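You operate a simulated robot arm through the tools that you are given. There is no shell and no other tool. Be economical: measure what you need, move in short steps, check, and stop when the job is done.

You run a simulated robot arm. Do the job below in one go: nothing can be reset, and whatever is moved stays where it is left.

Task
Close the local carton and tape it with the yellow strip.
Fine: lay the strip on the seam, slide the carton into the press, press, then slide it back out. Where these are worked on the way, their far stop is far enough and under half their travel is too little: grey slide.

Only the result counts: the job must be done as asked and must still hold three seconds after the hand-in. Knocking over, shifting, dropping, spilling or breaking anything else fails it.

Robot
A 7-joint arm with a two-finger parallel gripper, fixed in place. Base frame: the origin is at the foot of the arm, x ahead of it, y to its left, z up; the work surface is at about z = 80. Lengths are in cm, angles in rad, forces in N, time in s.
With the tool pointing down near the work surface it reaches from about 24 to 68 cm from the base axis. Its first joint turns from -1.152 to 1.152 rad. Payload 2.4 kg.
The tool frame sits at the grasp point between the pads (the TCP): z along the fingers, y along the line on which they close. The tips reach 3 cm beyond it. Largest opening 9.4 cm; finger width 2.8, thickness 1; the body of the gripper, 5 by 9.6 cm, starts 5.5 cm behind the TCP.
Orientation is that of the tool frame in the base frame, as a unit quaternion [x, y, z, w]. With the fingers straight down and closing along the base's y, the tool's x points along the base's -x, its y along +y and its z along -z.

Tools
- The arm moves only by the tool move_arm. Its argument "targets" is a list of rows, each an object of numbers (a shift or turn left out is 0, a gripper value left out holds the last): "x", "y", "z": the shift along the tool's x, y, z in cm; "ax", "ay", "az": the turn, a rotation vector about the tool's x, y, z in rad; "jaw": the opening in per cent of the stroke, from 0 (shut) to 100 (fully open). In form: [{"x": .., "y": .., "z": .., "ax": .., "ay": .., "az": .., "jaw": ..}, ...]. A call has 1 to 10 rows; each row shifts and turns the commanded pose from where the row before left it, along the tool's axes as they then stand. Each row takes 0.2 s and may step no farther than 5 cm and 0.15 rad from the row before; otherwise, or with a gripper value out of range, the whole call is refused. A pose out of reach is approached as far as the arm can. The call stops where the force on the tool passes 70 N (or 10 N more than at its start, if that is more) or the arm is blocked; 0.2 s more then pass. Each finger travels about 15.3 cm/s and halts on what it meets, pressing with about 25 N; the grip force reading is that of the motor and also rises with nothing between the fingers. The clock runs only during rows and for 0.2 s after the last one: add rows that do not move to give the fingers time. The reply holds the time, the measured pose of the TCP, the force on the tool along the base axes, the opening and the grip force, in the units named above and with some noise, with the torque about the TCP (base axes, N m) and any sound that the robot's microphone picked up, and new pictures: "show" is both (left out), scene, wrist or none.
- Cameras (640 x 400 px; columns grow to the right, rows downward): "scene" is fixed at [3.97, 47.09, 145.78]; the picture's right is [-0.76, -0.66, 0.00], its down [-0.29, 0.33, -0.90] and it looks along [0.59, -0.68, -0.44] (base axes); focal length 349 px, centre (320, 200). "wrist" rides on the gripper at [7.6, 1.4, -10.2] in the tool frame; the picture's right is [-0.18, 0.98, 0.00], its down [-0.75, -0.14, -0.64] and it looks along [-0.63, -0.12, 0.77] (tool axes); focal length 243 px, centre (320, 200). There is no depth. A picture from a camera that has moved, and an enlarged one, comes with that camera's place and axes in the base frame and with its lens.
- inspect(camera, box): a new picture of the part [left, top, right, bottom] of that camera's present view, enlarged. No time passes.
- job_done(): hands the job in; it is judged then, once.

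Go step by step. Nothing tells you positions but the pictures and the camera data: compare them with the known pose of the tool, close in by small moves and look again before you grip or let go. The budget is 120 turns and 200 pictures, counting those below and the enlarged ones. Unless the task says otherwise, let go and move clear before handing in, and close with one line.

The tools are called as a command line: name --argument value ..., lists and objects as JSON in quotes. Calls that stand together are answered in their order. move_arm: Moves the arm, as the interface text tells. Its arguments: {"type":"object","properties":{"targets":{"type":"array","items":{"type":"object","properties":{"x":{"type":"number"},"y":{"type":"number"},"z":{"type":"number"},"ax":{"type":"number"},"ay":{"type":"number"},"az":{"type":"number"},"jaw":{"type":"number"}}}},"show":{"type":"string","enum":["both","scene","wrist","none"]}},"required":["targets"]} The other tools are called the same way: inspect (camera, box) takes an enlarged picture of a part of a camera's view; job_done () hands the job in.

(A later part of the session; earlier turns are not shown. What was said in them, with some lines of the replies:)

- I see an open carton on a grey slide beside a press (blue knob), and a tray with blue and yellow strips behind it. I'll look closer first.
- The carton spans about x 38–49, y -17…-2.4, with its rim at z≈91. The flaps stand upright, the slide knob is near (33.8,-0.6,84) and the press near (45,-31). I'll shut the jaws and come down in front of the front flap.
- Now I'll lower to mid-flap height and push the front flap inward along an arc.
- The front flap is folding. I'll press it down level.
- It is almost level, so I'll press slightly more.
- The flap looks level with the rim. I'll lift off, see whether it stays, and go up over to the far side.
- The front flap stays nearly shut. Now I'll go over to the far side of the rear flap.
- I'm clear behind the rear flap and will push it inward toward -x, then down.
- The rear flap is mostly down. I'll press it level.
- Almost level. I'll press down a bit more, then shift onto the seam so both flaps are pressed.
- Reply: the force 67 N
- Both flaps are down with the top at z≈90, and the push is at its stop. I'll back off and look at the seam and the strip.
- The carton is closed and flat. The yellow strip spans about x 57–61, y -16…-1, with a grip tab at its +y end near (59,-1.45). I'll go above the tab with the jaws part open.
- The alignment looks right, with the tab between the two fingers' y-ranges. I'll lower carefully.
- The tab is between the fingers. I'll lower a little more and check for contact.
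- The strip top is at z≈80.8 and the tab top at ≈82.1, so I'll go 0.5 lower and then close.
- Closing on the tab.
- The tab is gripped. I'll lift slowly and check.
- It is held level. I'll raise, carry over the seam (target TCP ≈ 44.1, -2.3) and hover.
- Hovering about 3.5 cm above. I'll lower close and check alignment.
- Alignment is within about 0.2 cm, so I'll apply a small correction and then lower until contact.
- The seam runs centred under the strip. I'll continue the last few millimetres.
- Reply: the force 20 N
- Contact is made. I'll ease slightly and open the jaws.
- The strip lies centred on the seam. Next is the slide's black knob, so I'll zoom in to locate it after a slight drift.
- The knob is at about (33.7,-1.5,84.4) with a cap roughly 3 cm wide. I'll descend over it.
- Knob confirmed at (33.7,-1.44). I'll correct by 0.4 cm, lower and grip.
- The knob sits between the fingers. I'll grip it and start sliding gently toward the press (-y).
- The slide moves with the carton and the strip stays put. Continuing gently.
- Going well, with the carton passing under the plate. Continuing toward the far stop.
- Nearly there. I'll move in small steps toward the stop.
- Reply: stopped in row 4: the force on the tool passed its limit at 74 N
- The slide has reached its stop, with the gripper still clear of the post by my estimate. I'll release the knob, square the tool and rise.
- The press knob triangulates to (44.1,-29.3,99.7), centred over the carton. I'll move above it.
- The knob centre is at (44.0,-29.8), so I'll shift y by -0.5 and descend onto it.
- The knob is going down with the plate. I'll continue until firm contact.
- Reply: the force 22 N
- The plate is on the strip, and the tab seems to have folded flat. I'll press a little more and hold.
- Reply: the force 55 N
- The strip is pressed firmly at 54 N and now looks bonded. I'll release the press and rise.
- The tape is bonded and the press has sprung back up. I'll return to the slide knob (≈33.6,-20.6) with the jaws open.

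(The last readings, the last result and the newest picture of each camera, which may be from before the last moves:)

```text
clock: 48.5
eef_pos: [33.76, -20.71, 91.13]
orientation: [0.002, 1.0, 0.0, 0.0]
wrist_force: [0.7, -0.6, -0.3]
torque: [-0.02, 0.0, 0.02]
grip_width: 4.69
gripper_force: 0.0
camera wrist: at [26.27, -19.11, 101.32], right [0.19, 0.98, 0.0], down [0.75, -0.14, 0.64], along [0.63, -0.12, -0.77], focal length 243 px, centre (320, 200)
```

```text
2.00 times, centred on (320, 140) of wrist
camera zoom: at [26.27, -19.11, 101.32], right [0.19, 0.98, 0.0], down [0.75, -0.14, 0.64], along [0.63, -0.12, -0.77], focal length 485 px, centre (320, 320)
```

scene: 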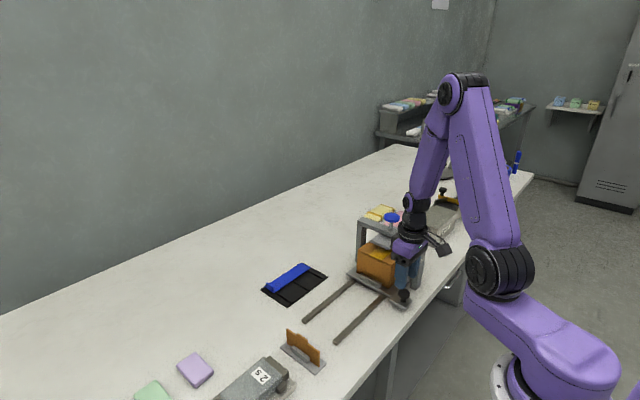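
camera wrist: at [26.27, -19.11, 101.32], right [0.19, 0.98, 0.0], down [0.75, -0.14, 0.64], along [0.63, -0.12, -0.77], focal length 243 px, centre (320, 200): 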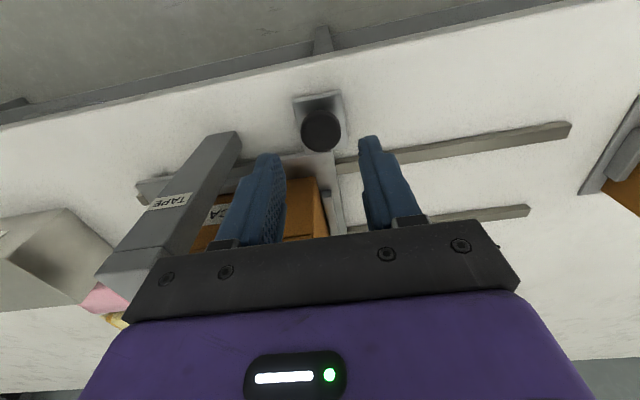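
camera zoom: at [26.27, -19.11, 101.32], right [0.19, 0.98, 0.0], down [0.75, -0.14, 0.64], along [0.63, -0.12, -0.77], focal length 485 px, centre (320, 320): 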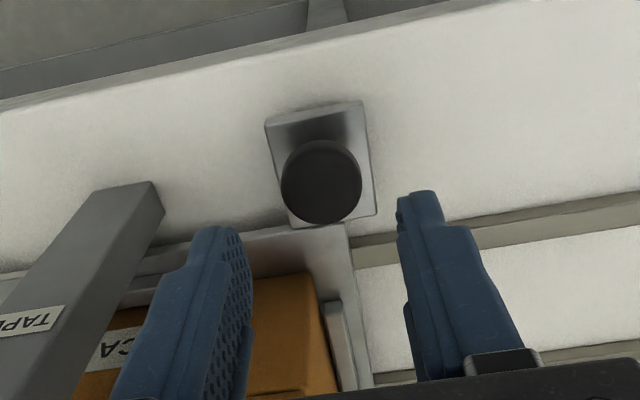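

Alignment matches the earlier grip. I'll lower, grip and pull back gently.

move_arm --targets '[{"z": 2.5, "x": 0.1}, {"z": 2.4}, {"jaw": 20}, {"jaw": 0}, {}, {"y": 0.4}, {"y": 0.8}, {"y": 1}, {"y": 1}]' --show "scene"

```text
clock: 50.5
eef_pos: [33.67, -17.41, 86.29]
orientation: [0.003, 1.0, 0.0, 0.0]
wrist_force: [-4.2, -1.3, -21.5]
torque: [-0.04, -0.3, -0.37]
grip_width: 2.93
gripper_force: 45.4
```

scene: 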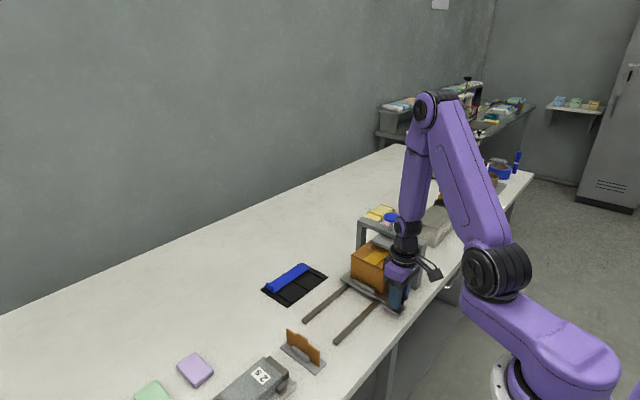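

move_arm --targets '[{"y": 0.7, "z": 0.1}, {"y": 1}, {"y": 1}, {"y": 1}, {"y": 1}, {"y": 1}, {"y": 1}, {"y": 1}, {"y": 0.8}, {"y": 0.4}]' --show "scene"

```text
clock: 52.7
eef_pos: [33.68, -8.53, 86.34]
orientation: [0.002, 1.0, 0.0, -0.002]
wrist_force: [-15.3, -1.2, 5.3]
torque: [-0.03, -0.06, -0.1]
grip_width: 2.92
gripper_force: 45.1
```

scene: 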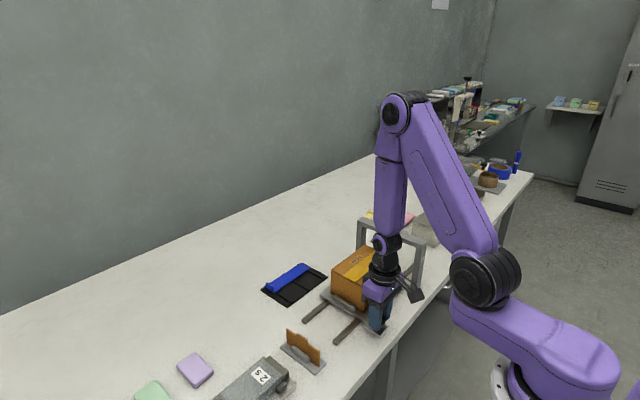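

move_arm --targets '[{"y": 0.7}, {"y": 1}, {"y": 1}, {"y": 1}, {"y": 1}, {"y": 1}, {"y": 0.8}, {"y": 0.5}, {"y": 0.4}, {"y": 0.3}]' --show "both"

```text
clock: 54.9
eef_pos: [33.59, -0.97, 86.33]
orientation: [0.003, 1.0, 0.0, -0.001]
wrist_force: [-12.2, 0.0, -6.7]
torque: [-0.01, 0.33, 0.16]
grip_width: 2.92
gripper_force: 44.6
camera wrist: at [26.13, 0.54, 96.52], right [0.19, 0.98, 0.0], down [0.75, -0.14, 0.64], along [0.63, -0.12, -0.77], focal length 243 px, centre (320, 200)
```

scene: 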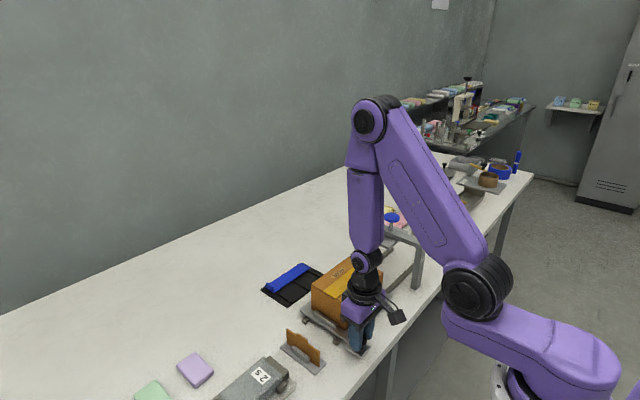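
wrist: 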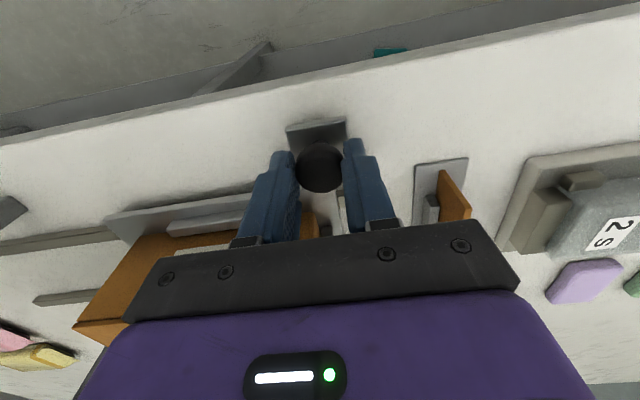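

The slide is nearly home. I'll nudge it to its stop.

move_arm --targets '[{"y": 0.25}, {"y": 0.2}, {"y": 0.2}, {"y": 0.2}]' --show "none"

```text
clock: 55.9
eef_pos: [33.63, -0.43, 86.36]
orientation: [0.01, 1.0, 0.0, 0.001]
wrist_force: [-14.5, -55.7, 14.9]
torque: [-1.24, 1.29, -0.21]
grip_width: 2.93
gripper_force: 44.8
```

At the home stop with -56 N. I'll relieve the load, release and rise clear.

move_arm --targets '[{"y": -0.3}, {"jaw": 20}, {"jaw": 45}, {"jaw": 50}, {"z": -4}, {"z": -5}, {"z": -5}, {"z": -5}, {"x": 2}, {}]'

inspect --camera "scene" --box '[250, 190, 450, 370]'

inspect --camera "wrist" --box '[180, 40, 380, 220]'

```text
clock: 58.1
eef_pos: [31.66, -0.44, 105.42]
orientation: [0.002, 1.0, 0.0, 0.001]
wrist_force: [-0.5, 1.2, -0.6]
torque: [0.01, 0.0, 0.0]
grip_width: 4.69
gripper_force: 0.1
camera wrist: at [24.11, 1.02, 115.59], right [0.19, 0.98, 0.0], down [0.75, -0.14, 0.64], along [0.63, -0.12, -0.77], focal length 243 px, centre (320, 200)
```

scene: 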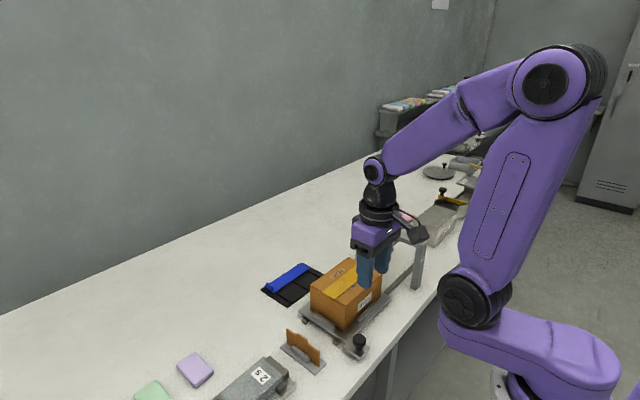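
wrist: 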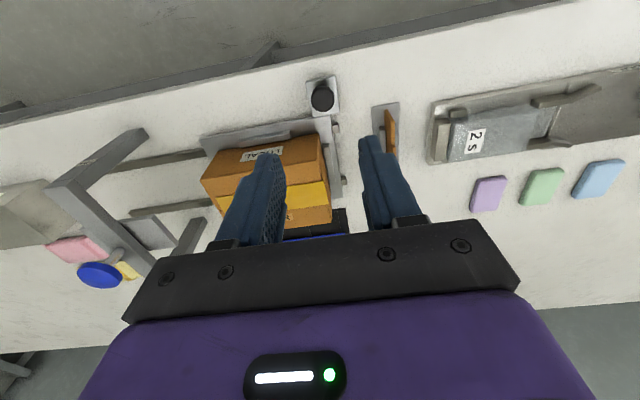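

```text
2.22 times, centred on (350, 280) of scene
camera zoom: at [3.97, 47.09, 145.78], right [-0.76, -0.66, 0.0], down [-0.29, 0.33, -0.9], along [0.59, -0.68, -0.44], focal length 775 px, centre (253, 22)
```

zoom: 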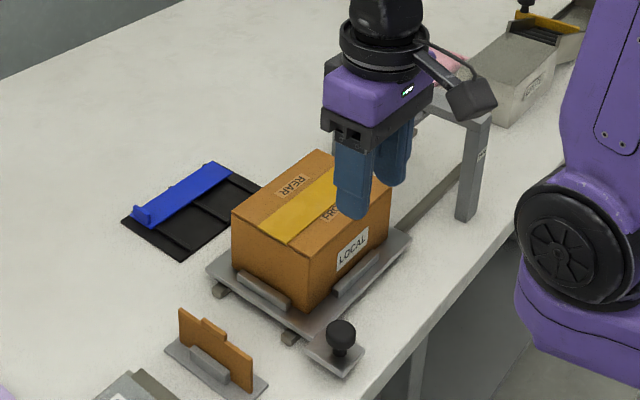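

```text
2.22 times, centred on (280, 130) of wrist
camera zoom: at [24.11, 1.02, 115.59], right [0.19, 0.98, 0.0], down [0.75, -0.14, 0.64], along [0.63, -0.12, -0.77], focal length 539 px, centre (409, 356)
```

zoom: 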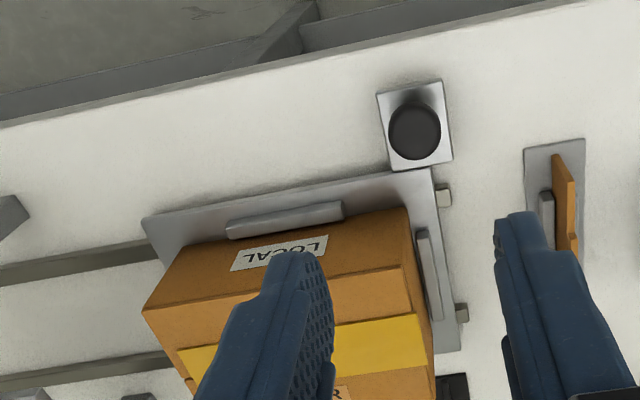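

The carton is closed, the yellow tape is bonded along the seam, the slide is back at its start and the gripper is clear. Handing in.

job_done

```text
The job is handed in.
```

The job is handed in: the local carton is closed, taped along the seam with the yellow strip, pressed at the slide's far stop and slid back to its home stop.
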